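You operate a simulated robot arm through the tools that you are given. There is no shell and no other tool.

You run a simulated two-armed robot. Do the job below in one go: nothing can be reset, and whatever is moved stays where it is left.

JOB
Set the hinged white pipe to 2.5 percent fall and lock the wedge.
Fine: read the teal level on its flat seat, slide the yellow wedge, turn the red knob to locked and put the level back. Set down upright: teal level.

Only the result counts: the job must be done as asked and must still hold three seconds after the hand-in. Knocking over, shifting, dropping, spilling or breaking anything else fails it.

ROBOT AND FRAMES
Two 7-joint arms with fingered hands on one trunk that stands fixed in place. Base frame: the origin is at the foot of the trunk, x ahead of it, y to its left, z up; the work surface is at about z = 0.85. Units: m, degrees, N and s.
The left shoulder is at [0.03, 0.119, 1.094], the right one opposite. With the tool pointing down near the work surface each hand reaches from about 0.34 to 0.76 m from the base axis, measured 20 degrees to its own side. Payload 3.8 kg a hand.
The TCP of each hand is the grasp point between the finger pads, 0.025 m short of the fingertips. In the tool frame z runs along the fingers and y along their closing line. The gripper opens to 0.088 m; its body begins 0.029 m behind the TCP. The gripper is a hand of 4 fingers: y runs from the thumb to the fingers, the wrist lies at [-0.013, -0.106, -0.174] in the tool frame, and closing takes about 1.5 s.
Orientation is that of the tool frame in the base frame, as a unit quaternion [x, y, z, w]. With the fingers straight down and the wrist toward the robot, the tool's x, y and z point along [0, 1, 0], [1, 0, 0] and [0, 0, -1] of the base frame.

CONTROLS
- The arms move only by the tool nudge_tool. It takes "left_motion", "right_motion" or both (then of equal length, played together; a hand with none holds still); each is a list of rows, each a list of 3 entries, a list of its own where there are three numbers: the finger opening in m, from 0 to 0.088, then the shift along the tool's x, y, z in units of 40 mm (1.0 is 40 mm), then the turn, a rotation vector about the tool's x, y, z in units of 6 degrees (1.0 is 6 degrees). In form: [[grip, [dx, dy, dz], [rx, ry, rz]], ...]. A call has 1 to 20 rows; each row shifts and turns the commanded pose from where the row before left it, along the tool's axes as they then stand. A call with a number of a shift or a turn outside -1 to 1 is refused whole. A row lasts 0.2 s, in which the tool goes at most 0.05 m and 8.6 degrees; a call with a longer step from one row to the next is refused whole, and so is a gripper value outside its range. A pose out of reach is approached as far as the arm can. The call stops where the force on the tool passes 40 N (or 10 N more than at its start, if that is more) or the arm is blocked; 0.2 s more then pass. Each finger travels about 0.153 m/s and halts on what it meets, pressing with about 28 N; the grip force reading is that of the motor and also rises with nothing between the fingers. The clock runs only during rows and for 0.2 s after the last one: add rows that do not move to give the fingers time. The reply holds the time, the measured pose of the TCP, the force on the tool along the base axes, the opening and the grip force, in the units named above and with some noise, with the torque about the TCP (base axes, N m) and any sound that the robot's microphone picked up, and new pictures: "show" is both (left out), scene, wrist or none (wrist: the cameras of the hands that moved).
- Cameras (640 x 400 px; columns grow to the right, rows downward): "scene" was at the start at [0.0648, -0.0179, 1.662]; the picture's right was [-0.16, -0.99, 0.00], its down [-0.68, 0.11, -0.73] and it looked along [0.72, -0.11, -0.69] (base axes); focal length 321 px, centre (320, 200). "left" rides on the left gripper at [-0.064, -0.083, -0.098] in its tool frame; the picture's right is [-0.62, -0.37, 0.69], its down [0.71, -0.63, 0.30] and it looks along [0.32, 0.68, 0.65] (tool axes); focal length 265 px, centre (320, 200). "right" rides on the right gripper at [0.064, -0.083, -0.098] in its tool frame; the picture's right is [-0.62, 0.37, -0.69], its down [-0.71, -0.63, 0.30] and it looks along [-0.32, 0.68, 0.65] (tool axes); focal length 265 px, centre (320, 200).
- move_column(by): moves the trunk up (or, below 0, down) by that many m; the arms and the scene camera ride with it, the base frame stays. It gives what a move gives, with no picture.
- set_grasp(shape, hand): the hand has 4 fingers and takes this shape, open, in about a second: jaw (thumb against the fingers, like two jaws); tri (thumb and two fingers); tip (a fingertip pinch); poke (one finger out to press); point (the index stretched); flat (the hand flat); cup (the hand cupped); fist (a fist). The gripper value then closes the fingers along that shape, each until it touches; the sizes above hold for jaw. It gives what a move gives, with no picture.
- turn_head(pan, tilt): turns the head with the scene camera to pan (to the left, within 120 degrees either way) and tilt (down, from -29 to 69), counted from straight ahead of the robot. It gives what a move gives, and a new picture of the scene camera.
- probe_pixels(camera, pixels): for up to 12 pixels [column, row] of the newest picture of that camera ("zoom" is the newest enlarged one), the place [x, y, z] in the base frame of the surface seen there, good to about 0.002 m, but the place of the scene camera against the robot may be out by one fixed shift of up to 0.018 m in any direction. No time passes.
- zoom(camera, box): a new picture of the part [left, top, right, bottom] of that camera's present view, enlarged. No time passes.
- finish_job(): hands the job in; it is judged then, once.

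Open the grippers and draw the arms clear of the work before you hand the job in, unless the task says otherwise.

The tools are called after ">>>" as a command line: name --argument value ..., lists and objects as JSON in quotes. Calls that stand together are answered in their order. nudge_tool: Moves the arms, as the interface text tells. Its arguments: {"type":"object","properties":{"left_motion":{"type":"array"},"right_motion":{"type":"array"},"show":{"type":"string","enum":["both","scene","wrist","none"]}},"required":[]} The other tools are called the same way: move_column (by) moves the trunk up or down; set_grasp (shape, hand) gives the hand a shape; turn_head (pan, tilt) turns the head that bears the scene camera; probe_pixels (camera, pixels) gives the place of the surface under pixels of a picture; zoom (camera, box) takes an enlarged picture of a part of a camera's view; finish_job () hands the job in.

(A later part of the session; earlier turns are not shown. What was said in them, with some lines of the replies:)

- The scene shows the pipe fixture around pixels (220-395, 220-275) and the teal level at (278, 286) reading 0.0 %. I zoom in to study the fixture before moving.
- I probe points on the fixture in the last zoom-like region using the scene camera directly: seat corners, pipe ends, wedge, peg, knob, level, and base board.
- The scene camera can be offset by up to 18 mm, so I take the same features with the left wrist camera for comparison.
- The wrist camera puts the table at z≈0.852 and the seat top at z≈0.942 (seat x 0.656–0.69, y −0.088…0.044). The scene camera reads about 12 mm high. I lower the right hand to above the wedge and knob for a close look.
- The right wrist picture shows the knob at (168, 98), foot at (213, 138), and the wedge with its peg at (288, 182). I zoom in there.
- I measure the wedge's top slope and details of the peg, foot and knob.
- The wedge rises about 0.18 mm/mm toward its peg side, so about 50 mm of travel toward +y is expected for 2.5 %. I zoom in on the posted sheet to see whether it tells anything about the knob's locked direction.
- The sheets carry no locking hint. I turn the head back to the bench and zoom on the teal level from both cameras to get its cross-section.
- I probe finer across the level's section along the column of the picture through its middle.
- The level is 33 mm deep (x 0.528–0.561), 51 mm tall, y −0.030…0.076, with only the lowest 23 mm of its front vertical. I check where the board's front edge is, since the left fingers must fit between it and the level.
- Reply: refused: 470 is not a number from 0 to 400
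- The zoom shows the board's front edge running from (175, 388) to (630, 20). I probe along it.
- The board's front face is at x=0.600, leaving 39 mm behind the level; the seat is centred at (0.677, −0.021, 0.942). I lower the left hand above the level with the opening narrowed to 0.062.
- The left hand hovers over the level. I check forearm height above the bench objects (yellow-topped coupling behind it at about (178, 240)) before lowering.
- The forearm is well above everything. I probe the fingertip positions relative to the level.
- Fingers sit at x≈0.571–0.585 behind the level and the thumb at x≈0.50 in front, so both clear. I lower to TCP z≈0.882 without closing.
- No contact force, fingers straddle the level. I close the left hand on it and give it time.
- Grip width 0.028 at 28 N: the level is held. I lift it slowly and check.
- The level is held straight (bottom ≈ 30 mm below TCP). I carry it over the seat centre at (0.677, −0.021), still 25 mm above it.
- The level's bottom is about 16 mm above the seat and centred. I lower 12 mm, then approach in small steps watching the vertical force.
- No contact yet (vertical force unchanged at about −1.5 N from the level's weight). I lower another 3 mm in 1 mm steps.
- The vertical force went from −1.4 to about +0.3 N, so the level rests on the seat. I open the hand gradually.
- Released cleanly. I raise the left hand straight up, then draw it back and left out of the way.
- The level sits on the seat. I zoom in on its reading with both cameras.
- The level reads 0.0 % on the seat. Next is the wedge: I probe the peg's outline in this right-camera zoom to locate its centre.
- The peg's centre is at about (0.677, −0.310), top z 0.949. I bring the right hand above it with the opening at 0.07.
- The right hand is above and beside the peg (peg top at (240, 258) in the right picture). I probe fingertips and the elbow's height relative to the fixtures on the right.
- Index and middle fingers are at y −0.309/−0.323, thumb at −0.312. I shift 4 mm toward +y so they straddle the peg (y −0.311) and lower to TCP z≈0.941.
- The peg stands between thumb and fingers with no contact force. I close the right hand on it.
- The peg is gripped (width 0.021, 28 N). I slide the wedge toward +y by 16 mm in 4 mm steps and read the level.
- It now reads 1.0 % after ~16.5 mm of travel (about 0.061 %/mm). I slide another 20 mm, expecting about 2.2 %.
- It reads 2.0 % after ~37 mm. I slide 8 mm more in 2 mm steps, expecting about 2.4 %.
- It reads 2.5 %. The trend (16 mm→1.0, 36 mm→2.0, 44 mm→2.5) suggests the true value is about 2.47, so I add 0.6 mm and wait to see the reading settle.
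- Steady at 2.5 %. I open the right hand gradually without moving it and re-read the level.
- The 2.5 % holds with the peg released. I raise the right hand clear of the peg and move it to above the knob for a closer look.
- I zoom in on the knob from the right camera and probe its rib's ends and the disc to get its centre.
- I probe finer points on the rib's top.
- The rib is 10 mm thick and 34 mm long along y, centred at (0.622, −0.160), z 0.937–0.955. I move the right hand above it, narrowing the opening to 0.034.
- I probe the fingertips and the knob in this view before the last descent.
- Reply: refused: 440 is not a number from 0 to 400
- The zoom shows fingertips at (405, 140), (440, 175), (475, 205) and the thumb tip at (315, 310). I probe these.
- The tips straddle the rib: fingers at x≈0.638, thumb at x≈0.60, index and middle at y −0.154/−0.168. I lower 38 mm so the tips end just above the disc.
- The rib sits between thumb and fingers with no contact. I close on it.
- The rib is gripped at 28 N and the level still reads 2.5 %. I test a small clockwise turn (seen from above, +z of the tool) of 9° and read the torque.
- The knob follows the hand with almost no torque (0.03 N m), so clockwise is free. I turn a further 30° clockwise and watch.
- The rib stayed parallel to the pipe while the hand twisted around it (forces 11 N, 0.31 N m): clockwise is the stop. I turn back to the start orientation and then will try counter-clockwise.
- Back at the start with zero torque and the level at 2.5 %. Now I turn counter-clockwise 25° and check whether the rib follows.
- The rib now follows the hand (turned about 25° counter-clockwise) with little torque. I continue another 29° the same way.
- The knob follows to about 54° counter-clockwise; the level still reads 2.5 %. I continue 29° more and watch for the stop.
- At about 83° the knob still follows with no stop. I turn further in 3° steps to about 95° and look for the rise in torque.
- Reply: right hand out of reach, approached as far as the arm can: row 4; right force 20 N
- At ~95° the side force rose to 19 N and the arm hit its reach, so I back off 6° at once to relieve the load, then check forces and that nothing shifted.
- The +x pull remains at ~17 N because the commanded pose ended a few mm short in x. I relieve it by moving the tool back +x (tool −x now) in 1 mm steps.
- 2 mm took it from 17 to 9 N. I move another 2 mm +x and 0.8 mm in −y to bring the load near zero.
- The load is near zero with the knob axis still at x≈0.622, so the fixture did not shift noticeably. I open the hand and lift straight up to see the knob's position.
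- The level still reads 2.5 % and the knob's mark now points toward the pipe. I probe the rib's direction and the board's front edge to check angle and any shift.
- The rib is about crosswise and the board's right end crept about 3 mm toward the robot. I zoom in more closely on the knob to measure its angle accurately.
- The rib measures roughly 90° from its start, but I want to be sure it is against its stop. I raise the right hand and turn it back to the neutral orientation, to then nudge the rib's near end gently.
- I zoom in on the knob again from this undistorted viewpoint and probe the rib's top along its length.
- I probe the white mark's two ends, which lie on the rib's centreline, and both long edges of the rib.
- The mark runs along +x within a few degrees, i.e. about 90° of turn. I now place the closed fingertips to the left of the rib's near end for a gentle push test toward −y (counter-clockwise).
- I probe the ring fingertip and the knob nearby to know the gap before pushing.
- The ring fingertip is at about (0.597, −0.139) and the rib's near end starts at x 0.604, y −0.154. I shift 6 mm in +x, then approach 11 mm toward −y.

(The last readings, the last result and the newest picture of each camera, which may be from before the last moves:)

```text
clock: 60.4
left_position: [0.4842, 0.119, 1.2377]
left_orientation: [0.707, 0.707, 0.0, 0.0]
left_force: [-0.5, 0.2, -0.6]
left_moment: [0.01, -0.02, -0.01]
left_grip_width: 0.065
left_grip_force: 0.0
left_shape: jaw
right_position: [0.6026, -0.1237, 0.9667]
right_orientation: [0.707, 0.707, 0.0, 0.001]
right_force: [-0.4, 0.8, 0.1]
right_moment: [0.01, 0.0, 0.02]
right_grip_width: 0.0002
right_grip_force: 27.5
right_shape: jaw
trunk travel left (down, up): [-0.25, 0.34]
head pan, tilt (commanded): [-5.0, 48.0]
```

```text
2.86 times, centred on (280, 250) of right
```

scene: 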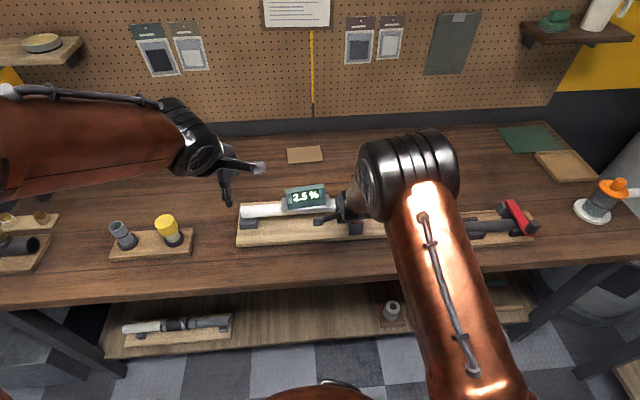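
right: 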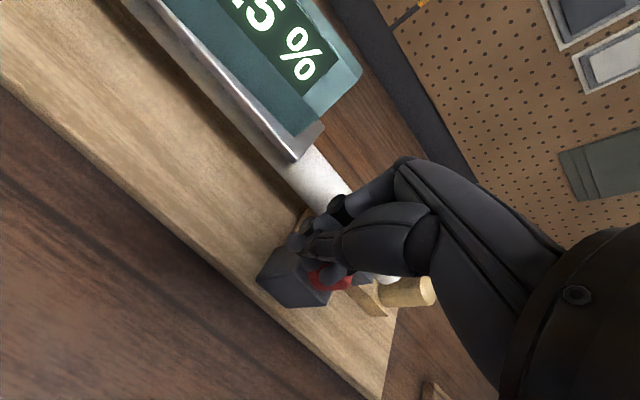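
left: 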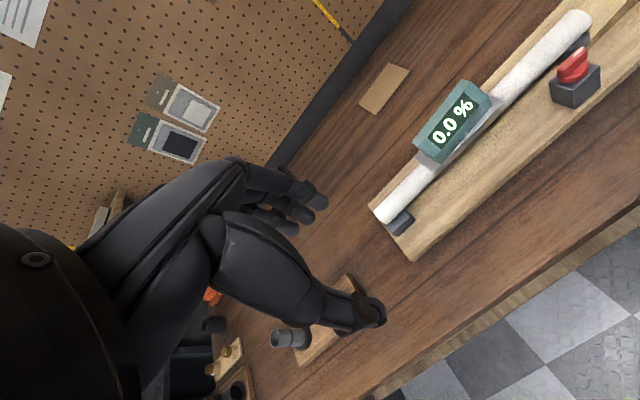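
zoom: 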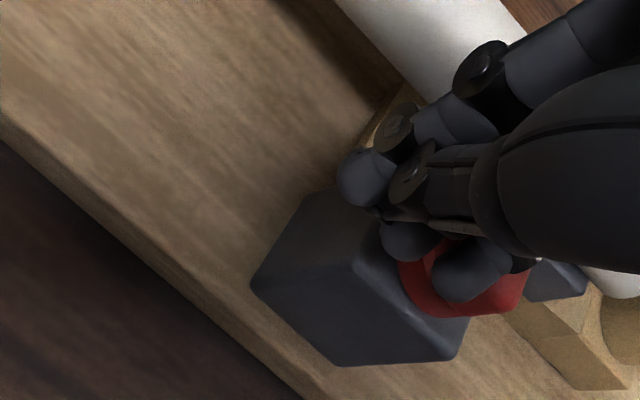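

Force is still near zero; the ring fingertip is almost at the rib. I continue toward −y in 1 mm steps with a small total and read the force.

>>> nudge_tool --right_motion '[[0.0, [-0.025, 0, 0], [0, 0, 0]], [0.0, [-0.025, 0, 0], [0, 0, 0]], [0.0, [-0.025, 0, 0], [0, 0, 0]], [0.0, [0, 0, 0], [0, 0, 0]]]' --show "wrist"

>>> zoom --camera "right" --box '[190, 180, 370, 320]'

```text
clock: 61.4
left_position: [0.4831, 0.1191, 1.2377]
left_orientation: [0.707, 0.707, 0.0, 0.0]
left_force: [-0.1, 0.4, -0.4]
left_moment: [0.0, 0.01, -0.03]
left_grip_width: 0.0647
left_grip_force: 0.1
left_shape: jaw
right_position: [0.604, -0.127, 0.9686]
right_orientation: [0.707, 0.707, 0.0, 0.0]
right_force: [-0.3, 0.6, 0.1]
right_moment: [0.0, -0.02, 0.01]
right_grip_width: 0.0001
right_grip_force: 28.1
right_shape: jaw
trunk travel left (down, up): [-0.25, 0.34]
head pan, tilt (commanded): [-5.0, 48.0]
```

right: 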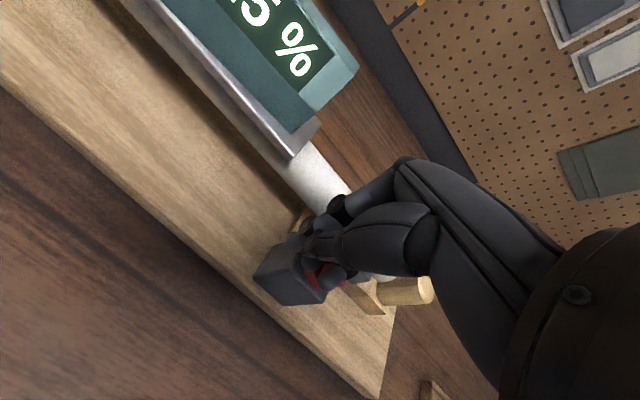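

```text
2.86 times, centred on (280, 250) of right
```

zoom: 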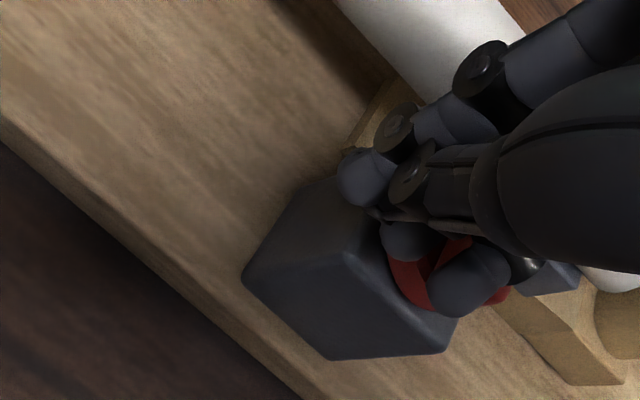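

Still no load. I go another 3 mm in 1 mm steps.

>>> nudge_tool --right_motion '[[0.0, [-0.025, 0, 0], [0, 0, 0]], [0.0, [-0.025, 0, 0], [0, 0, 0]], [0.0, [-0.025, 0, 0], [0, 0, 0]], [0.0, [0, 0, 0], [0, 0, 0]]]' --show "wrist"

>>> zoom --camera "right" --box '[190, 180, 370, 320]'

```text
clock: 62.4
left_position: [0.4847, 0.1195, 1.2382]
left_orientation: [0.708, 0.706, -0.001, -0.001]
left_force: [0.3, 0.2, -0.9]
left_moment: [-0.01, -0.02, -0.04]
left_grip_width: 0.0649
left_grip_force: 0.0
left_shape: jaw
right_position: [0.6036, -0.1301, 0.9686]
right_orientation: [0.708, 0.707, 0.001, 0.0]
right_force: [0.1, 0.4, 1.4]
right_moment: [-0.02, -0.02, 0.02]
right_grip_width: 0.0
right_grip_force: 27.5
right_shape: jaw
trunk travel left (down, up): [-0.25, 0.34]
head pan, tilt (commanded): [-5.0, 48.0]
```

right: 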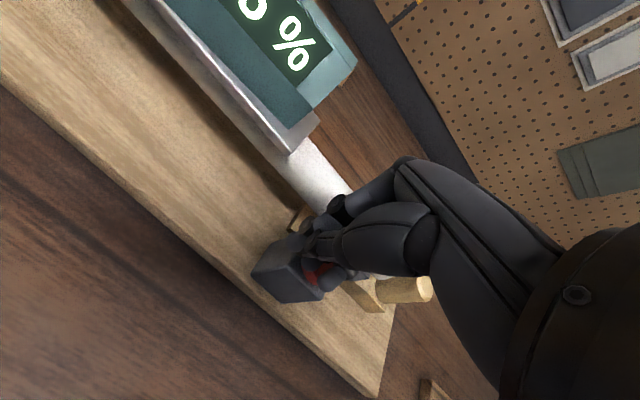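

```text
2.86 times, centred on (280, 250) of right
```

zoom: 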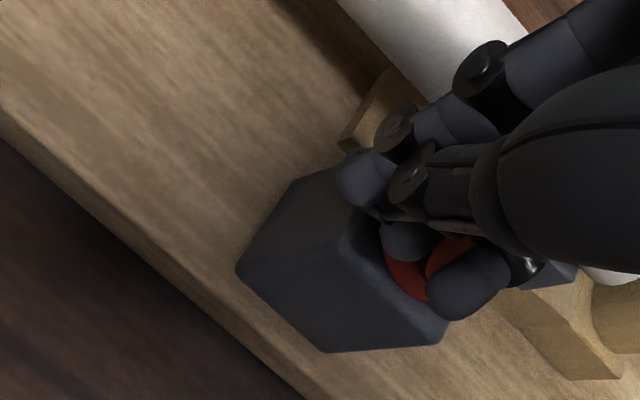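

The ring tip seems to pass just in front of the rib's end rather than beside it. I back off 10 mm, shift 8 mm in +x, and approach again.

>>> nudge_tool --right_motion '[[0.0, [0.15, 0, 0], [0, 0, 0]], [0.0, [0.15, 0, 0], [0, 0, 0]], [0.0, [0, 0.2, 0], [0, 0, 0]], [0.0, [-0.1, 0, 0], [0, 0, 0]], [0.0, [-0.1, 0, 0], [0, 0, 0]], [0.0, [0, 0, 0], [0, 0, 0]]]' --show "wrist"

>>> zoom --camera "right" --box '[190, 180, 370, 320]'

>>> probe_pixels --camera "zoom" --pixels '[[365, 180], [400, 240], [465, 265], [455, 285], [490, 280], [500, 310], [470, 315], [520, 275], [440, 300], [430, 280], [510, 295], [485, 305]]'

```text
clock: 63.8
left_position: [0.4841, 0.1197, 1.2375]
left_orientation: [0.707, 0.707, 0.0, 0.0]
left_force: [0.9, -0.3, -0.6]
left_moment: [0.0, 0.0, -0.01]
left_grip_width: 0.0648
left_grip_force: 0.0
left_shape: jaw
right_position: [0.6109, -0.125, 0.9673]
right_orientation: [0.707, 0.707, 0.001, 0.0]
right_force: [0.4, 0.3, -0.5]
right_moment: [-0.01, 0.02, -0.02]
right_grip_width: 0.0
right_grip_force: 28.1
right_shape: jaw
trunk travel left (down, up): [-0.25, 0.34]
head pan, tilt (commanded): [-5.0, 48.0]
```

right: 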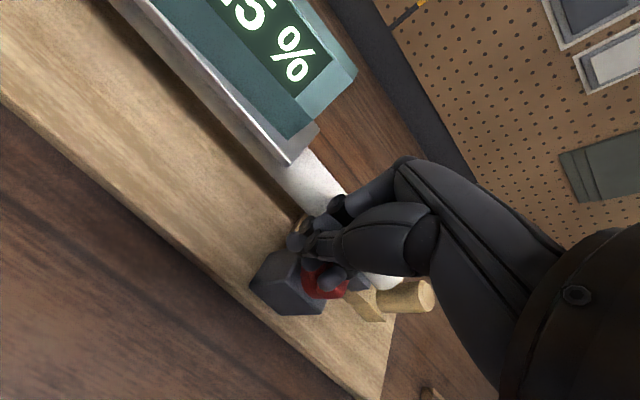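

```text
2.86 times, centred on (280, 250) of right
```

zoom: 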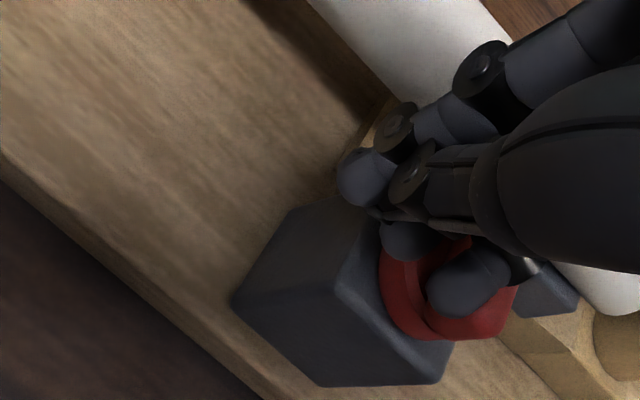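

```text
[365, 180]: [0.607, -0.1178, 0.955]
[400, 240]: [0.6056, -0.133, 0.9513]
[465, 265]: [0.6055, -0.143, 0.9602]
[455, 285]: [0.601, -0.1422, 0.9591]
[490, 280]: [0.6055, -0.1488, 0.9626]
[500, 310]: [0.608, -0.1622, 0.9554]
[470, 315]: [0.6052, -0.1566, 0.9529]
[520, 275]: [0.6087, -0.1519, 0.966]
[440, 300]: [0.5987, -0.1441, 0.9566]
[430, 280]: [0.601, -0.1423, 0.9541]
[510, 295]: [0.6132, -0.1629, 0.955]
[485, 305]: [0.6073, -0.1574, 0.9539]
```

The ring tip now sits beside the rib's near end with about 5 mm gap. I lower 3 mm for a better overlap and push toward −y in 1 mm steps.

>>> nudge_tool --right_motion '[[0.0, [0, 0, 0.075], [0, 0, 0]], [0.0, [-0.05, 0, 0], [0, 0, 0]], [0.0, [-0.05, 0, 0], [0, 0, 0]], [0.0, [-0.025, 0, 0], [0, 0, 0]], [0.0, [0, 0, 0], [0, 0, 0]]]' --show "wrist"

>>> zoom --camera "right" --box '[190, 180, 370, 320]'

```text
clock: 65.0
left_position: [0.4845, 0.1208, 1.2375]
left_orientation: [0.707, 0.707, 0.0, 0.0]
left_force: [-0.2, 0.2, 1.3]
left_moment: [0.03, -0.01, 0.02]
left_grip_width: 0.0649
left_grip_force: 0.1
left_shape: jaw
right_position: [0.6115, -0.1273, 0.9642]
right_orientation: [0.706, 0.708, 0.0, 0.0]
right_force: [1.5, 13.1, 2.1]
right_moment: [0.15, 0.0, 0.0]
right_grip_width: 0.0
right_grip_force: 27.8
right_shape: jaw
trunk travel left (down, up): [-0.25, 0.34]
head pan, tilt (commanded): [-5.0, 48.0]
```

right: 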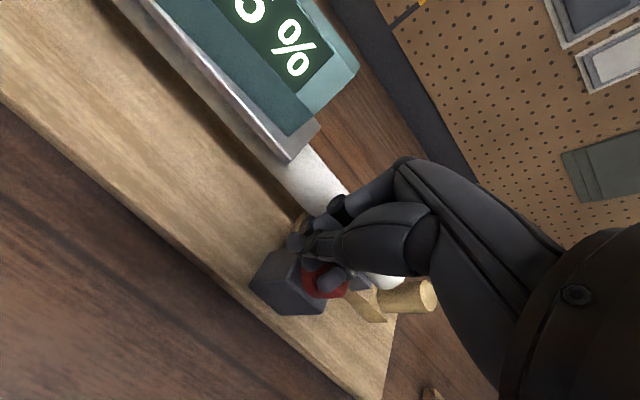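

```text
2.86 times, centred on (280, 250) of right
```

zoom: 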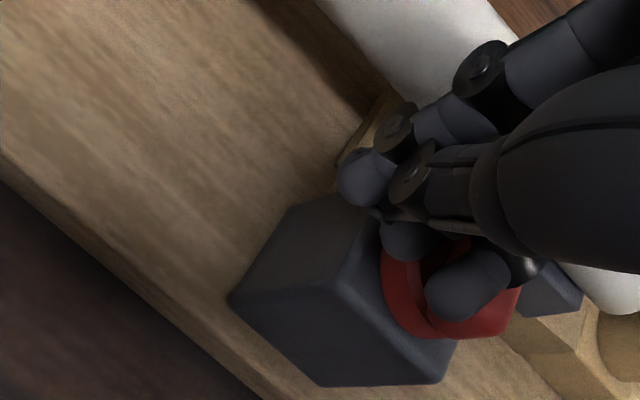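

The push built up 13 N at the rib (contact about 10 mm from the axis, ~0.14 N m) and the knob did not move, so it is hard against its far stop: locked. I back off and raise the right hand away.

>>> nudge_tool --right_motion '[[0.0, [0.1, 0, 0], [0, 0, 0]], [0.0, [0.15, 0, 0], [0, 0, 0]], [0.0, [0, 0, -0.6], [0, 0, 0]], [0.0, [0, 0, -0.9], [0, 0, 0]], [0.02, [0, 0, -0.9], [0, 0, 0]], [0.05, [-0.5, -0.6, -0.7], [0, 0, 0]], [0.08, [-0.7, -0.6, -0.5], [0, 0, 0]], [0.08, [-0.8, -0.6, -0.4], [0, 0, 0]], [0.08, [-0.8, -0.4, -0.4], [0, 0, 0]], [0.08, [-0.8, -0.3, -0.4], [0, 0, 0]], [0.08, [-0.8, -0.3, -0.4], [0, 0, 0]], [0.08, [0, 0, 0], [0, 0, 0]]]' --show "both"

>>> zoom --camera "scene" --box '[230, 175, 420, 255]'

```text
clock: 67.6
left_position: [0.4832, 0.1196, 1.2378]
left_orientation: [0.708, 0.707, 0.001, 0.0]
left_force: [-0.2, 0.7, -0.3]
left_moment: [-0.02, 0.01, 0.0]
left_grip_width: 0.0649
left_grip_force: 0.0
left_shape: jaw
right_position: [0.4975, -0.2949, 1.1736]
right_orientation: [0.707, 0.707, 0.0, 0.0]
right_force: [-0.3, -0.4, -1.1]
right_moment: [-0.03, -0.02, 0.01]
right_grip_width: 0.08
right_grip_force: 0.0
right_shape: jaw
trunk travel left (down, up): [-0.25, 0.34]
head pan, tilt (commanded): [-5.0, 48.0]
```

scene: 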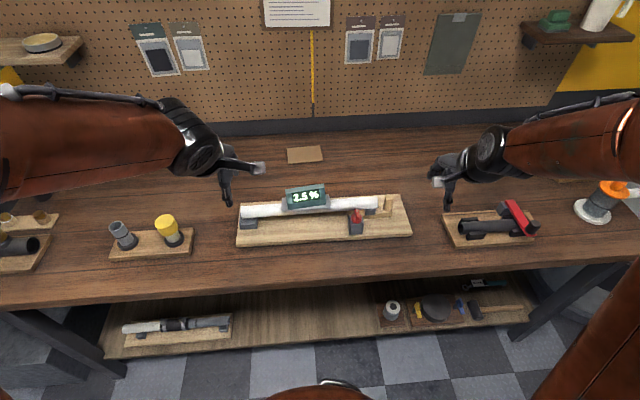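
right: 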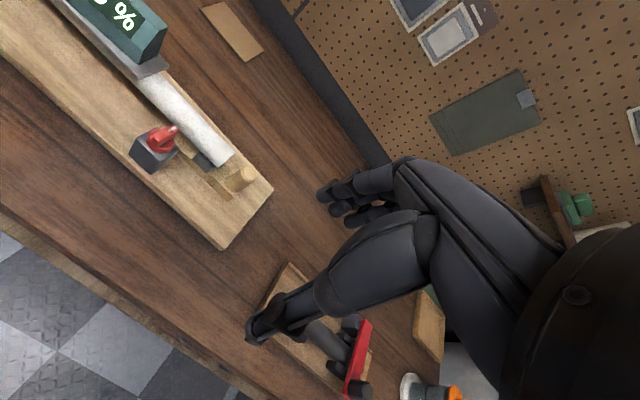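

```text
3.37 times, centred on (325, 215) of scene
```

zoom: 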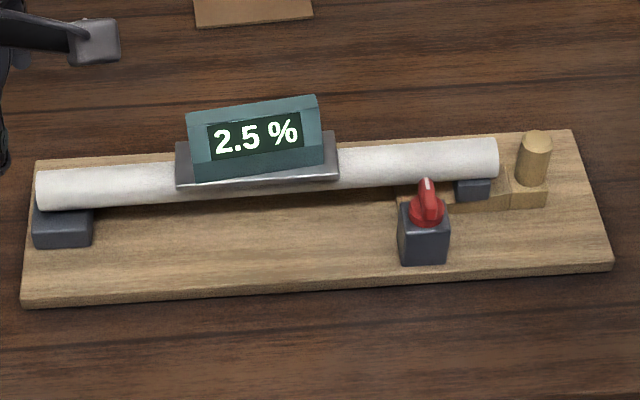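

The level still reads 2.5 % with the knob locked. Now I measure the level's present position with the left camera for picking it up again.

>>> zoom --camera "left" --box '[390, 60, 530, 180]'

>>> probe_pixels --camera "zoom" --pixels '[[180, 260], [345, 75], [200, 275], [375, 95], [260, 165], [280, 185], [120, 290], [110, 275], [300, 260], [270, 320], [440, 150], [330, 115]]'

```text
3.33 times, centred on (460, 120) of left
```

zoom: 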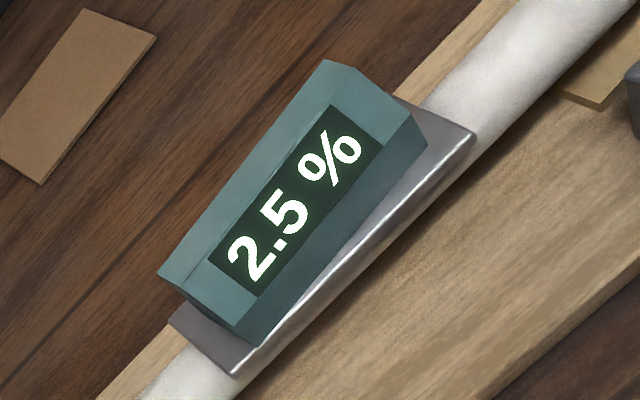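

```text
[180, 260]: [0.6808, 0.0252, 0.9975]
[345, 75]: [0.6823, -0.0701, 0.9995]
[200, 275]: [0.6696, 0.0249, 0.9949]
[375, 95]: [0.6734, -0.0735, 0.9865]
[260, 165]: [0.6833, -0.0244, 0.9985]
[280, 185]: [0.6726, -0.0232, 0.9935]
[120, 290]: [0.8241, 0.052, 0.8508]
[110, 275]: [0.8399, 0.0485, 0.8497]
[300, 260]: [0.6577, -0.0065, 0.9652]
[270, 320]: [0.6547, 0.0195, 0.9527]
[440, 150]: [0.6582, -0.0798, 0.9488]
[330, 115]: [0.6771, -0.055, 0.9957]
```

The level's centre is at about (0.675, −0.0215), with its base at z≈0.9475. I bring the left hand above it with a 0.065 opening.

>>> nudge_tool --left_motion '[[0.065, [-0.5, 0.68, 0.4], [0, 0, 0]], [0.065, [-0.5, 0.68, 0.4], [0, 0, 0]], [0.065, [-0.5, 0.68, 0.4], [0, 0, 0]], [0.065, [-0.5, 0.68, 0.4], [0, 0, 0]], [0.065, [-0.5, 0.68, 0.4], [0, 0, 0]], [0.065, [-0.5, 0.68, 0.4], [0, 0, 0]], [0.065, [-0.51, 0.68, 0.4], [0, 0, 0]], [0.065, [0, 0, 0.6], [0, 0, 0]], [0.065, [0, 0, 0], [0, 0, 0]]]' --show "both"

>>> zoom --camera "left" --box '[220, 120, 500, 360]'

```text
clock: 69.6
left_position: [0.675, -0.0208, 1.0995]
left_orientation: [0.706, 0.708, 0.0, 0.0]
left_force: [0.6, -0.5, -0.7]
left_moment: [-0.03, -0.01, 0.0]
left_grip_width: 0.0649
left_grip_force: 0.2
left_shape: jaw
right_position: [0.4996, -0.2963, 1.1734]
right_orientation: [0.707, 0.707, 0.0, 0.0]
right_force: [0.3, 0.5, 0.3]
right_moment: [0.0, -0.02, -0.02]
right_grip_width: 0.0797
right_grip_force: 0.1
right_shape: jaw
trunk travel left (down, up): [-0.25, 0.34]
head pan, tilt (commanded): [-5.0, 48.0]
```

scene: 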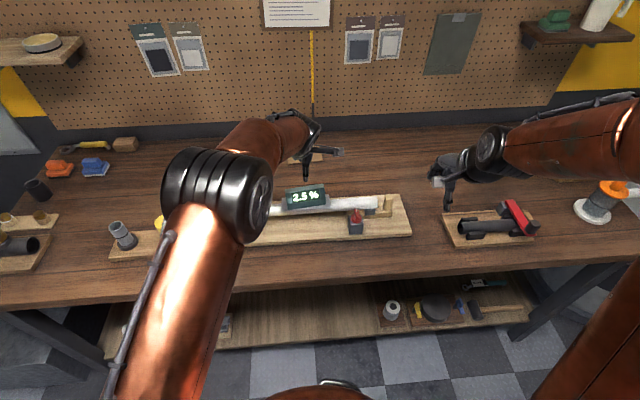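
left: 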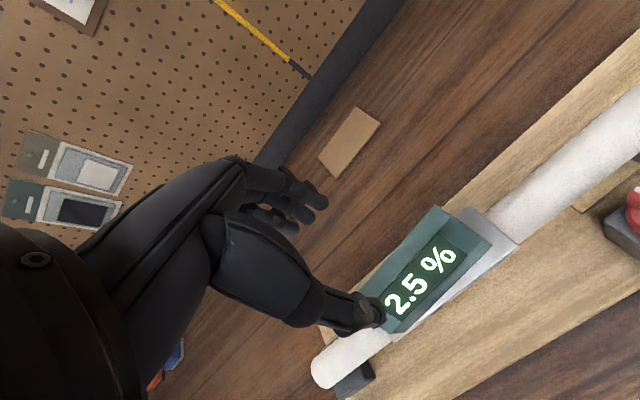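

```text
1.67 times, centred on (360, 240) of left
```

zoom: 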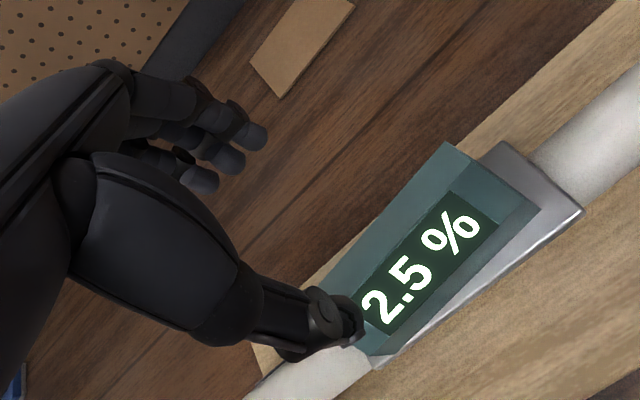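

I probe the level's top edges and fingertips to check alignment before descending.

>>> probe_pixels --camera "zoom" --pixels '[[445, 148], [400, 190], [350, 245], [485, 182], [440, 205], [535, 212], [500, 245], [405, 335], [250, 135], [228, 160], [205, 180], [340, 325]]'

```text
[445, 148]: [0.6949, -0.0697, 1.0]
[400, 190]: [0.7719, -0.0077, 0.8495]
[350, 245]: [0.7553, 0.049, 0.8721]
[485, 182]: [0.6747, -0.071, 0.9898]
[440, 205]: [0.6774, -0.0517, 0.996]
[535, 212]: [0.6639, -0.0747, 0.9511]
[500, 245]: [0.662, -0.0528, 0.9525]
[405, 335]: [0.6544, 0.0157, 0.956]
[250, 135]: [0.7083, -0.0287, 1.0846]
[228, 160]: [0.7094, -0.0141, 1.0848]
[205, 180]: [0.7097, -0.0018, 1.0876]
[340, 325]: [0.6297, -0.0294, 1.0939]
```

The level lies turned about 5–6° about the vertical relative to my tool, as it was when I carried it. The straddle is fine, so I lower to TCP z≈0.979 around it.

>>> nudge_tool --left_motion '[[0.065, [0, 0.02, 0.9], [0, 0, 0]], [0.065, [0, 0, 0.8], [0, 0, 0]], [0.065, [0, 0, 0.7], [0, 0, 0]], [0.065, [0, 0, 0.4], [0, 0, 0]], [0.065, [0, 0, 0.2], [0, 0, 0]], [0.065, [0, 0, 0], [0, 0, 0]]]' --show "both"

```text
clock: 71.0
left_position: [0.6757, -0.0213, 0.9795]
left_orientation: [0.707, 0.708, 0.0, 0.001]
left_force: [-0.6, -0.7, 0.2]
left_moment: [0.02, 0.0, -0.03]
left_grip_width: 0.0648
left_grip_force: 0.0
left_shape: jaw
right_position: [0.4988, -0.2943, 1.1733]
right_orientation: [0.707, 0.707, 0.0, 0.001]
right_force: [0.7, 0.3, 0.3]
right_moment: [0.05, -0.01, 0.01]
right_grip_width: 0.0799
right_grip_force: 0.1
right_shape: jaw
trunk travel left (down, up): [-0.25, 0.34]
head pan, tilt (commanded): [-5.0, 48.0]
```

scene: 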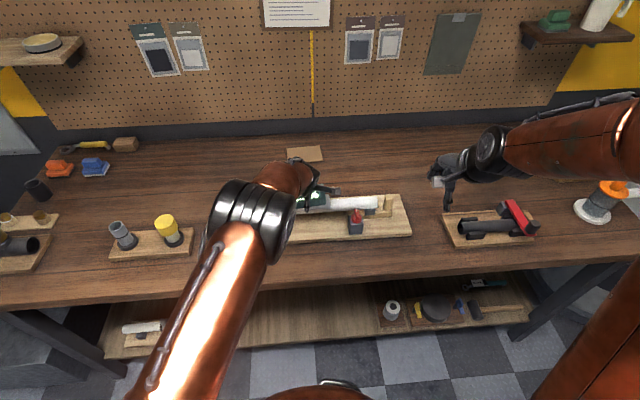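
left: 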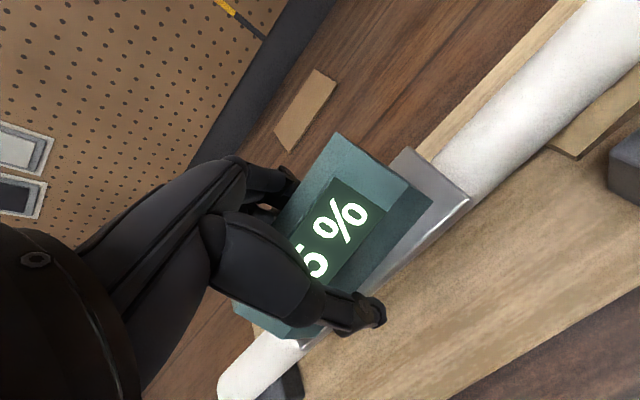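

The fingers straddle the level just above the seat with no contact. I close gradually.

>>> nudge_tool --left_motion '[[0.05, [0, 0, 0], [0, 0, 0]], [0.042, [0, 0, 0], [0, 0, 0]], [0.036, [0, 0, 0], [0, 0, 0]], [0.03, [0, 0, 0], [0, 0, 0]], [0.024, [0, 0, 0], [0, 0, 0]], [0.018, [0, 0, 0], [0, 0, 0]], [0.01, [0, 0, 0], [0, 0, 0]], [0.01, [0, 0, 0], [0, 0, 0]], [0.01, [0, 0, 0], [0, 0, 0]]]' --show "wrist"

```text
clock: 73.0
left_position: [0.6747, -0.0205, 0.9798]
left_orientation: [0.707, 0.707, 0.001, -0.001]
left_force: [-0.1, 0.0, -0.5]
left_moment: [-0.01, 0.01, -0.02]
left_grip_width: 0.0286
left_grip_force: 27.3
left_shape: jaw
right_position: [0.4976, -0.2953, 1.1727]
right_orientation: [0.707, 0.708, -0.001, 0.0]
right_force: [0.9, 1.1, -0.3]
right_moment: [-0.03, 0.01, 0.02]
right_grip_width: 0.0799
right_grip_force: 0.1
right_shape: jaw
trunk travel left (down, up): [-0.25, 0.34]
head pan, tilt (commanded): [-5.0, 48.0]
```

left: 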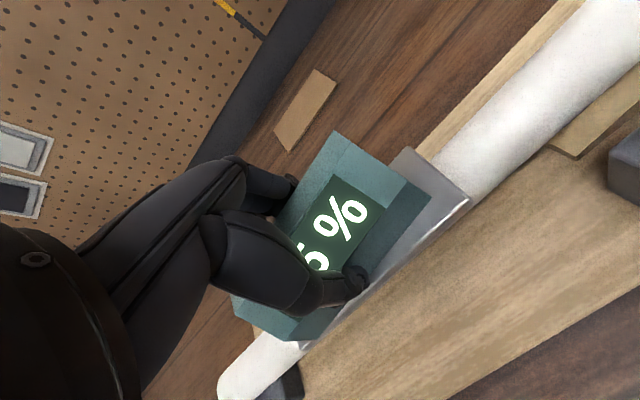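

The level is gripped (0.0286 m, 27 N). I lift it straight up off the seat by 6 cm.

>>> nudge_tool --left_motion '[[0.01, [0, 0, -0.1], [0, 0, 0]], [0.01, [0, 0, -0.2], [0, 0, 0]], [0.01, [0, 0, -0.4], [0, 0, 0]], [0.01, [0, 0, -0.6], [0, 0, 0]], [0.01, [0, 0, -0.4], [0, 0, 0]], [0.01, [0, 0, 0], [0, 0, 0]]]' --show "both"

>>> zoom --camera "scene" --box '[230, 145, 420, 255]'

```text
clock: 74.4
left_position: [0.6741, -0.0227, 1.0473]
left_orientation: [0.707, 0.707, 0.0, 0.0]
left_force: [0.2, 0.2, -0.7]
left_moment: [-0.01, -0.01, -0.01]
left_grip_width: 0.0286
left_grip_force: 28.4
left_shape: jaw
right_position: [0.498, -0.2954, 1.1736]
right_orientation: [0.708, 0.707, 0.0, 0.0]
right_force: [-0.5, -0.6, -0.6]
right_moment: [0.0, -0.03, -0.03]
right_grip_width: 0.0801
right_grip_force: 0.0
right_shape: jaw
trunk travel left (down, up): [-0.25, 0.34]
head pan, tilt (commanded): [-5.0, 48.0]
```

scene: 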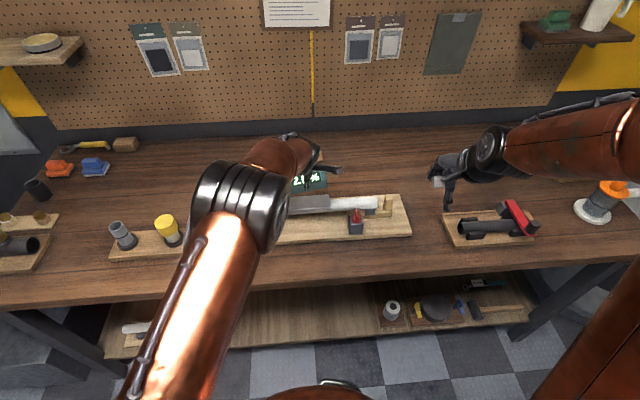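
left: 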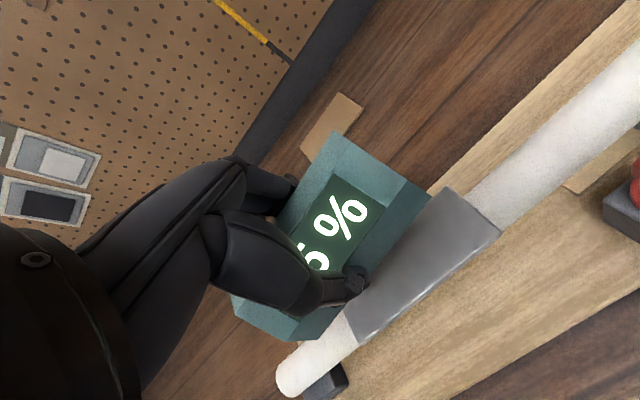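

```text
3.37 times, centred on (325, 200) of scene
```

zoom: 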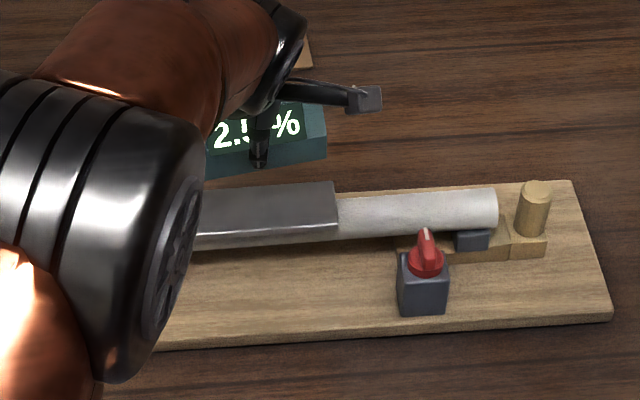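

The level is lifted clear and the pipe keeps its slope. I carry it back over its original spot (0.5445, 0.023), then turn it 5.4° clockwise and untilt it 1.5° so it will be flat and square as at the start.

>>> nudge_tool --left_motion '[[0.01, [0.2, -0.6, 0], [0, 0, 0]], [0.01, [0.23, -0.7, 0], [0, 0, 0]], [0.01, [0.23, -0.7, 0], [0, 0, 0]], [0.01, [0.23, -0.65, 0], [0, 0, 0]], [0.01, [0.22, -0.6, 0], [0, 0, 0]], [0.01, [0, 0, 0], [0, 0.25, 0]], [0.01, [0, 0, 0], [0, 0, 0.45]], [0.01, [0, 0, 0], [0, 0, 0.45]], [0.01, [0, 0, 0], [0, 0, 0]]]' --show "both"

>>> zoom --camera "left" --box '[200, 100, 480, 360]'

>>> probe_pixels --camera "zoom" --pixels '[[310, 55], [420, 130], [500, 180], [480, 230], [470, 235], [400, 310], [350, 370], [290, 100], [440, 120], [300, 380], [250, 385], [510, 160]]'

```text
clock: 76.4
left_position: [0.5455, 0.0224, 1.0483]
left_orientation: [0.74, 0.673, 0.009, -0.01]
left_force: [0.6, 0.0, -1.4]
left_moment: [-0.02, 0.0, 0.03]
left_grip_width: 0.0285
left_grip_force: 28.0
left_shape: jaw
right_position: [0.4985, -0.2949, 1.1728]
right_orientation: [0.706, 0.708, 0.0, 0.0]
right_force: [0.1, 0.4, 0.5]
right_moment: [-0.02, 0.05, 0.0]
right_grip_width: 0.08
right_grip_force: 0.0
right_shape: jaw
trunk travel left (down, up): [-0.25, 0.34]
head pan, tilt (commanded): [-5.0, 48.0]
```

scene: 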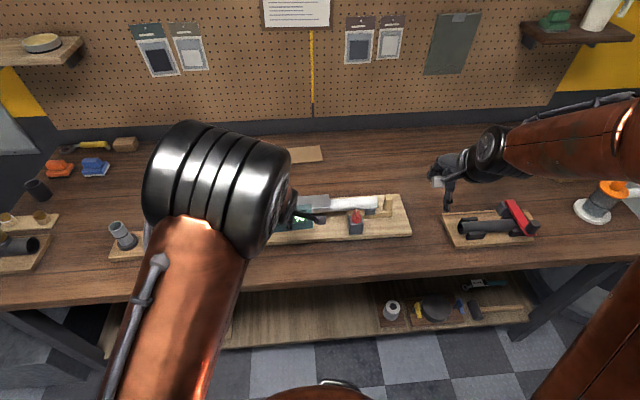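
left: 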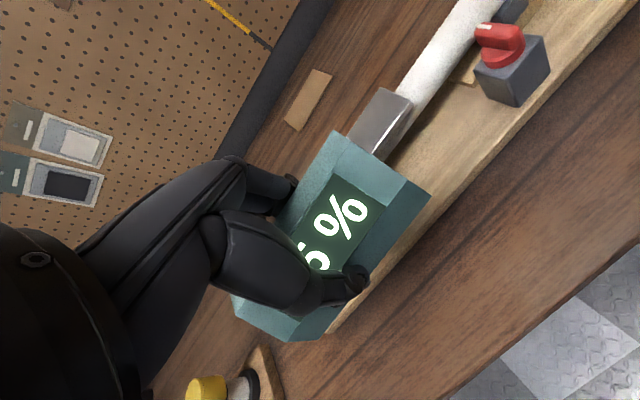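

```text
1.54 times, centred on (340, 230) of left
```

zoom: 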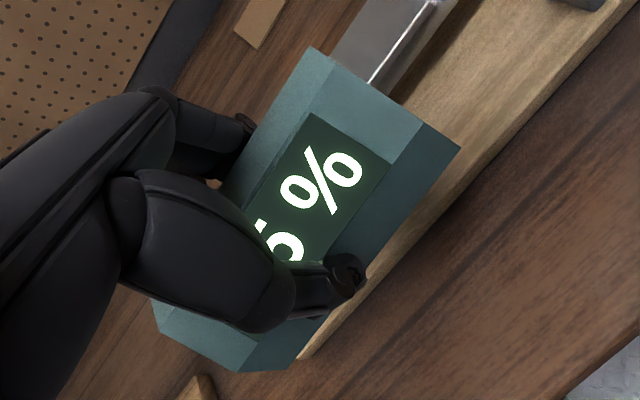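

```text
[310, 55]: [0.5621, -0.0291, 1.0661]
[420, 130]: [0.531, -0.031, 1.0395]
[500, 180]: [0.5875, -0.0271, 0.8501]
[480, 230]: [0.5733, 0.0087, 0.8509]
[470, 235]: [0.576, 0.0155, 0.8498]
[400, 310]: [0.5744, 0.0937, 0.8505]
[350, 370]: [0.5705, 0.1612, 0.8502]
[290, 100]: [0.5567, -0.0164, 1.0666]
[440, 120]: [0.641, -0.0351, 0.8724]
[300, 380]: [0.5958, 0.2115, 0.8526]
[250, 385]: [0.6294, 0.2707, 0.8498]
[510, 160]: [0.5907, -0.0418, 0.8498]
```

I probe the level's left end to check yaw and tilt against its right end.

>>> probe_pixels --camera "zoom" --pixels '[[240, 368], [290, 365], [250, 350], [180, 320], [165, 315], [160, 330], [318, 52], [395, 100], [415, 118], [450, 150], [380, 230], [300, 350]]'

>>> zoom --camera "scene" --box '[250, 190, 350, 260]'

```text
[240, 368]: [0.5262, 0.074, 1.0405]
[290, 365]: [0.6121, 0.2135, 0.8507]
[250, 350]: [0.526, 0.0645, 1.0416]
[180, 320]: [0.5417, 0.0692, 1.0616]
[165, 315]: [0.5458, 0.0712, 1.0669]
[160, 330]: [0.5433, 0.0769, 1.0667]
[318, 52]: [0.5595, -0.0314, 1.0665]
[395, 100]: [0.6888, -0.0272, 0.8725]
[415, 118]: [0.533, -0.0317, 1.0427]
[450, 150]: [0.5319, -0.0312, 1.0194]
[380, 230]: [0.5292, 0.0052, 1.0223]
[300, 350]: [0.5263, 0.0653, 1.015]
```

```text
5.71 times, centred on (300, 225) of scene
```

zoom: 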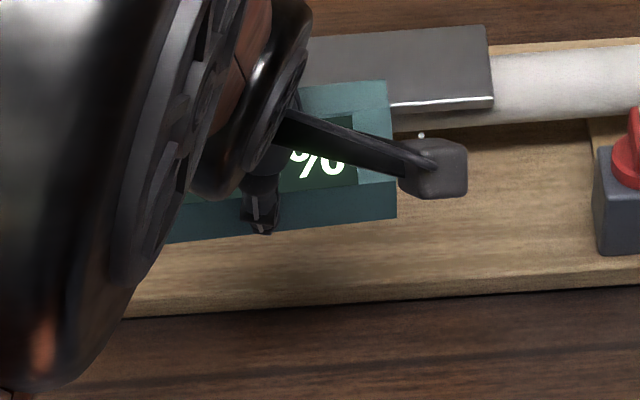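

The level is flat now (top z 1.0667 left, 1.0665 right) and within 2° of its first yaw, centred at (0.545, 0.0225). I trim the yaw by 2° and lower to about 14 mm above the table.

>>> nudge_tool --left_motion '[[0.01, [0, 0, 0.4], [0, 0, 0.33]], [0.01, [0, 0, 0.8], [0, 0, 0]], [0.01, [0, 0, 0.9], [0, 0, 0]], [0.01, [0, 0, 0.8], [0, 0, 0]], [0.01, [0, 0, 0.6], [0, 0, 0]], [0.01, [0, 0, 0.25], [0, 0, 0]], [0.01, [0, 0, 0], [0, 0, 0]]]' --show "both"

>>> zoom --camera "left" --box '[200, 100, 480, 360]'

>>> probe_pixels --camera "zoom" --pixels '[[240, 368], [250, 350], [165, 315], [318, 52], [415, 118], [450, 150], [380, 230], [300, 350], [440, 200], [470, 160], [430, 250], [350, 340]]'

```text
clock: 78.0
left_position: [0.5456, 0.0259, 0.8978]
left_orientation: [0.752, 0.659, 0.009, -0.01]
left_force: [-0.6, -0.8, -1.9]
left_moment: [0.0, -0.04, 0.02]
left_grip_width: 0.0286
left_grip_force: 27.5
left_shape: jaw
right_position: [0.4978, -0.2951, 1.1723]
right_orientation: [0.707, 0.707, 0.0, 0.0]
right_force: [-0.6, -1.0, 0.6]
right_moment: [0.01, -0.03, -0.05]
right_grip_width: 0.0798
right_grip_force: 0.0
right_shape: jaw
trunk travel left (down, up): [-0.25, 0.34]
head pan, tilt (commanded): [-5.0, 48.0]
```

scene: 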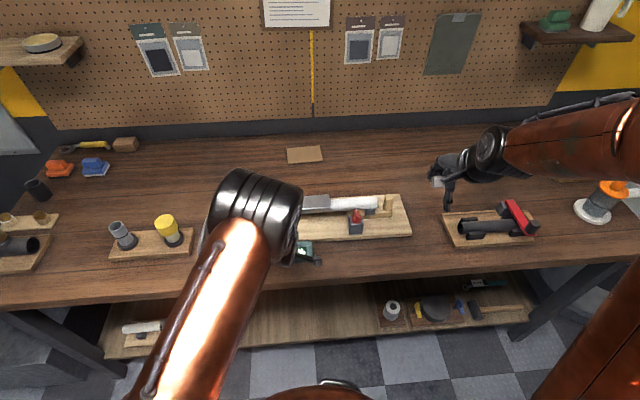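
left: 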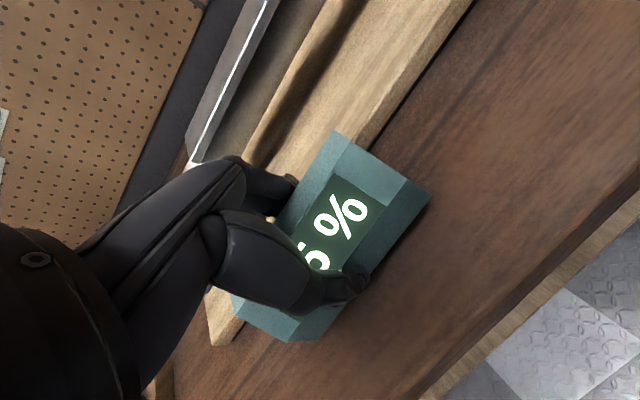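

```text
1.54 times, centred on (340, 230) of left
```

zoom: 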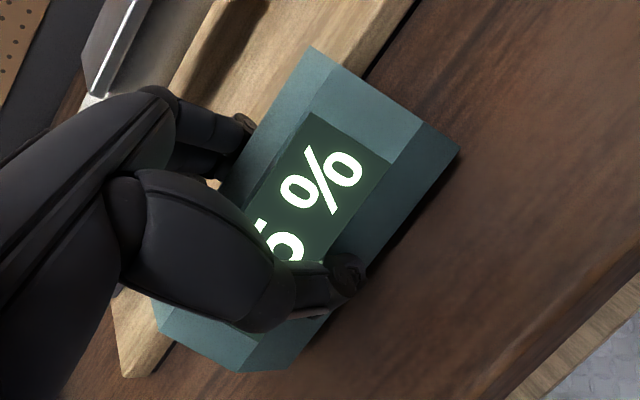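

```text
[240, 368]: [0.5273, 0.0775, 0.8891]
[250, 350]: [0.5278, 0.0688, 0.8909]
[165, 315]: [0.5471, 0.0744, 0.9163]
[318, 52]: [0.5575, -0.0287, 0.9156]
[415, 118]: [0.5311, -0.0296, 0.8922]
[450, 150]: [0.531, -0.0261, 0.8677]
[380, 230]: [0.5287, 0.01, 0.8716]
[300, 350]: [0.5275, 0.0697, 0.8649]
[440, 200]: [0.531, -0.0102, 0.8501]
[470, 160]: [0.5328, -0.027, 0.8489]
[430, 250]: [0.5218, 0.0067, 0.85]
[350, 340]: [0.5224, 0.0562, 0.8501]
```

The level's base is about 14 mm above the table. I lower 12 mm with a 2 mm y trim, then approach contact.

>>> nudge_tool --left_motion '[[0.01, [-0.05, 0, 0.15], [0, 0, 0]], [0.01, [0, 0, 0.1], [0, 0, 0]], [0.01, [0, 0, 0.05], [0, 0, 0]], [0.01, [0, 0, 0], [0, 0, 0]]]' --show "none"

```text
clock: 79.0
left_position: [0.5459, 0.0244, 0.8858]
left_orientation: [0.751, 0.66, 0.009, -0.01]
left_force: [0.4, -0.7, -1.6]
left_moment: [-0.02, 0.01, -0.04]
left_grip_width: 0.0285
left_grip_force: 28.2
left_shape: jaw
right_position: [0.4978, -0.2957, 1.1728]
right_orientation: [0.707, 0.707, -0.001, 0.001]
right_force: [0.3, -0.7, 0.3]
right_moment: [0.02, 0.0, -0.03]
right_grip_width: 0.0798
right_grip_force: 0.1
right_shape: jaw
trunk travel left (down, up): [-0.25, 0.34]
head pan, tilt (commanded): [-5.0, 48.0]
```

No contact yet (−1.6 N is the level's weight). I continue in 1 mm steps.

>>> nudge_tool --left_motion '[[0.01, [0, 0, 0.025], [0, 0, 0]], [0.01, [0, 0, 0.02], [0, 0, 0]], [0.01, [0, 0, 0], [0, 0, 0]]]' --show "wrist"

```text
clock: 79.8
left_position: [0.5453, 0.0253, 0.8841]
left_orientation: [0.751, 0.66, 0.009, -0.01]
left_force: [0.6, 0.6, -0.2]
left_moment: [-0.01, 0.0, 0.01]
left_grip_width: 0.0284
left_grip_force: 28.6
left_shape: jaw
right_position: [0.4979, -0.2944, 1.1745]
right_orientation: [0.707, 0.707, 0.0, 0.0]
right_force: [0.5, -0.3, -0.5]
right_moment: [-0.01, -0.03, -0.02]
right_grip_width: 0.0796
right_grip_force: 0.0
right_shape: jaw
trunk travel left (down, up): [-0.25, 0.34]
head pan, tilt (commanded): [-5.0, 48.0]
```

left: 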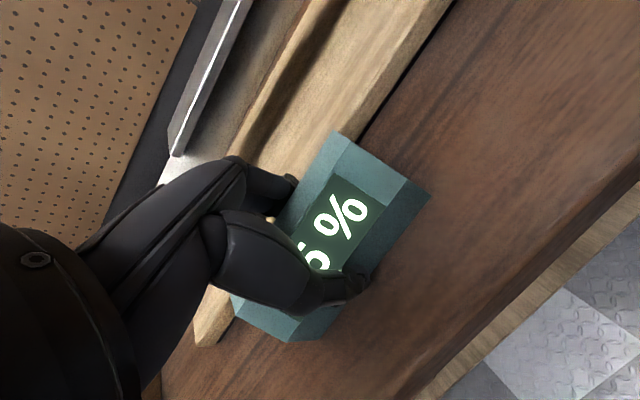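

The weight has just come off (−0.2 N), so the level touches the table. I go 0.6 mm further and open gradually.

>>> nudge_tool --left_motion '[[0.01, [0, 0, 0.015], [0, 0, 0]], [0.01, [0, 0, 0], [0, 0, 0]], [0.024, [0, 0, 0], [0, 0, 0]], [0.027, [0, 0, 0], [0, 0, 0]], [0.03, [0, 0, 0], [0, 0, 0]], [0.034, [0, 0, 0], [0, 0, 0]], [0.042, [0, 0, 0], [0, 0, 0]], [0.05, [0, 0, 0], [0, 0, 0]], [0.056, [0, 0, 0], [0, 0, 0]], [0.056, [0, 0, 0], [0, 0, 0]]]' --show "both"

```text
clock: 82.0
left_position: [0.5454, 0.0249, 0.8832]
left_orientation: [0.751, 0.66, 0.008, -0.01]
left_force: [0.4, -0.1, 1.1]
left_moment: [0.01, 0.01, -0.01]
left_grip_width: 0.0553
left_grip_force: 0.0
left_shape: jaw
right_position: [0.498, -0.2963, 1.1718]
right_orientation: [0.707, 0.708, -0.001, 0.0]
right_force: [0.2, -0.1, 0.9]
right_moment: [0.03, 0.01, -0.01]
right_grip_width: 0.0799
right_grip_force: 0.0
right_shape: jaw
trunk travel left (down, up): [-0.25, 0.34]
head pan, tilt (commanded): [-5.0, 48.0]
```

scene: 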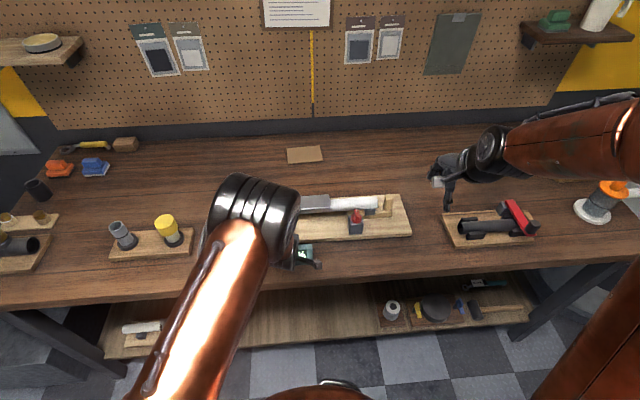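
left: 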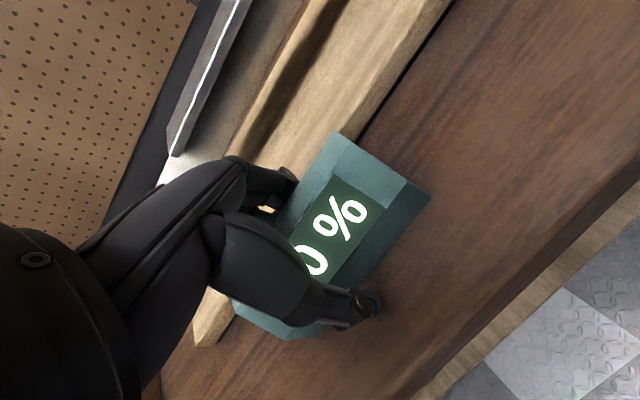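

The level rests flat on the table (display ends in "0 %"), fingers clear. I raise the left hand straight up and draw it back to its starting area.

>>> nudge_tool --left_motion '[[0.056, [0, 0, -0.2], [0, 0, 0]], [0.056, [0, 0, -0.5], [0, 0, 0]], [0.056, [0, 0, -0.8], [0, 0, 0]], [0.056, [0, 0, -0.9], [0, 0, 0]], [0.06, [0, 0, -0.9], [0, 0, -0.6]], [0.07, [0, 0, -0.9], [0, 0, -0.65]], [0.08, [0.3, -0.3, -0.9], [0, -0.25, 0]], [0.08, [0.5, -0.3, -0.8], [0, 0, 0]], [0.08, [0.6, -0.3, -0.7], [0, 0, 0]], [0.08, [0.6, -0.3, -0.7], [0, 0, 0]], [0.08, [0.6, -0.3, -0.7], [0, 0, 0]], [0.08, [0, 0, 0], [0, 0, 0]]]' --show "both"

>>> zoom --camera "scene" --box '[220, 175, 430, 285]'

```text
clock: 84.6
left_position: [0.4863, 0.1239, 1.2038]
left_orientation: [0.707, 0.707, -0.001, 0.0]
left_force: [0.8, 0.0, -0.7]
left_moment: [0.0, 0.0, 0.05]
left_grip_width: 0.0801
left_grip_force: 0.0
left_shape: jaw
right_position: [0.4993, -0.2958, 1.171]
right_orientation: [0.707, 0.707, 0.0, 0.001]
right_force: [-0.5, 0.9, 0.7]
right_moment: [-0.02, -0.02, 0.0]
right_grip_width: 0.0799
right_grip_force: 0.0
right_shape: jaw
trunk travel left (down, up): [-0.25, 0.34]
head pan, tilt (commanded): [-5.0, 48.0]
```

scene: 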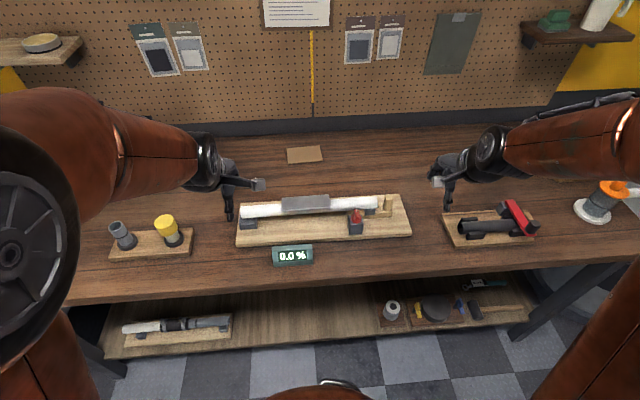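
left: 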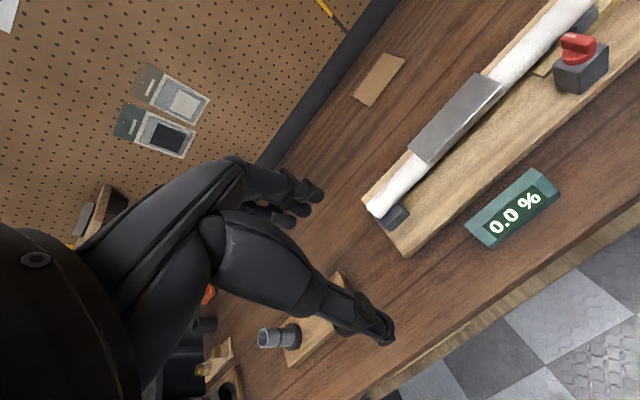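

```text
3.05 times, centred on (325, 230) of scene
```

zoom: 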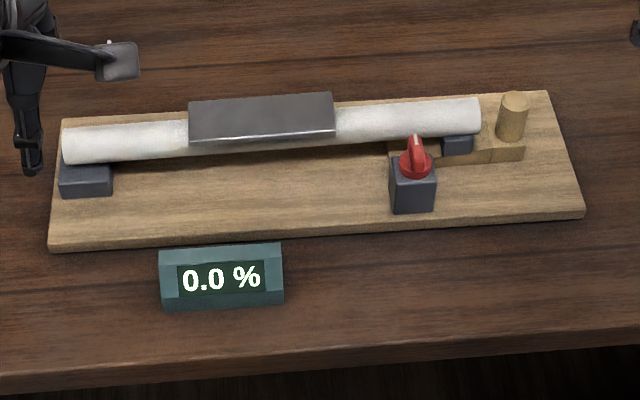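

The level stands upright on its spot reading 0.0 %, the knob is locked, and the pipe slopes. I do a last geometric check of the seat and pipe heights before handing in.

>>> probe_pixels --camera "left" --pixels '[[425, 150], [485, 88], [375, 208], [570, 15], [440, 140], [470, 100], [390, 190], [540, 40]]'

>>> zoom --camera "right" --box '[100, 80, 290, 260]'

```text
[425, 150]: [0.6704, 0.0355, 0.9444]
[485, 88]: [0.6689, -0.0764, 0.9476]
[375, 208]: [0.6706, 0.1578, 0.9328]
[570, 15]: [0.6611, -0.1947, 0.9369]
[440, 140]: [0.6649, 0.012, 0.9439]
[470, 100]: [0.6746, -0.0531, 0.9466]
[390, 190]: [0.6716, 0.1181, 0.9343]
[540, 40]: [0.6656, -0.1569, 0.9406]
```

```text
2.22 times, centred on (195, 170) of right
```

zoom: 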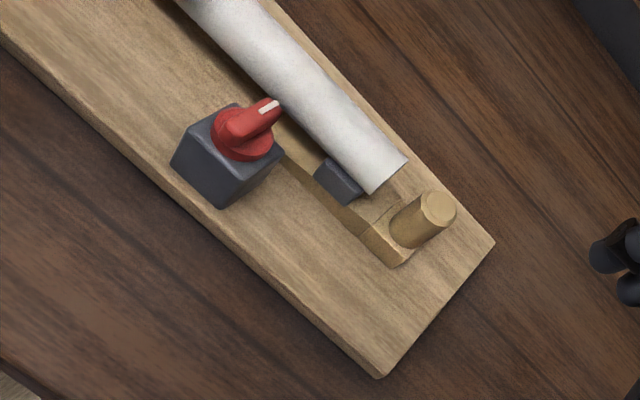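

The seat still slopes at about 2.5 % within probe noise, the wedge sits under the foot, and the knob is against its locked stop. The level is upright at its original place, and both hands are open and clear. I hand the job in.

>>> finish_job

```text
The job is handed in.
```

The pipe is set to 2.5 percent fall and the wedge is locked. The job is handed in, but I have not seen how it was judged.

- **Slope:** The level read 2.5 % on its seat, both after I let go of the wedge and again after I locked the knob.
- **Lock:** I turned the red knob about 90° counter-clockwise, to its far stop. A gentle push at 13 N did not move it further. I did not test the lock by pushing on the wedge itself.
- **Level:** The teal level is back upright within a few millimetres of where it started, reading 0.0 %.
- **Board shift:** The right end of the pipe's board crept about 3–4 mm toward the robot while I turned the knob, because the arm reached its limit and pulled sideways. I left it there. I saw no change in anything else on the bench.

Both hands are open and clear of the work.
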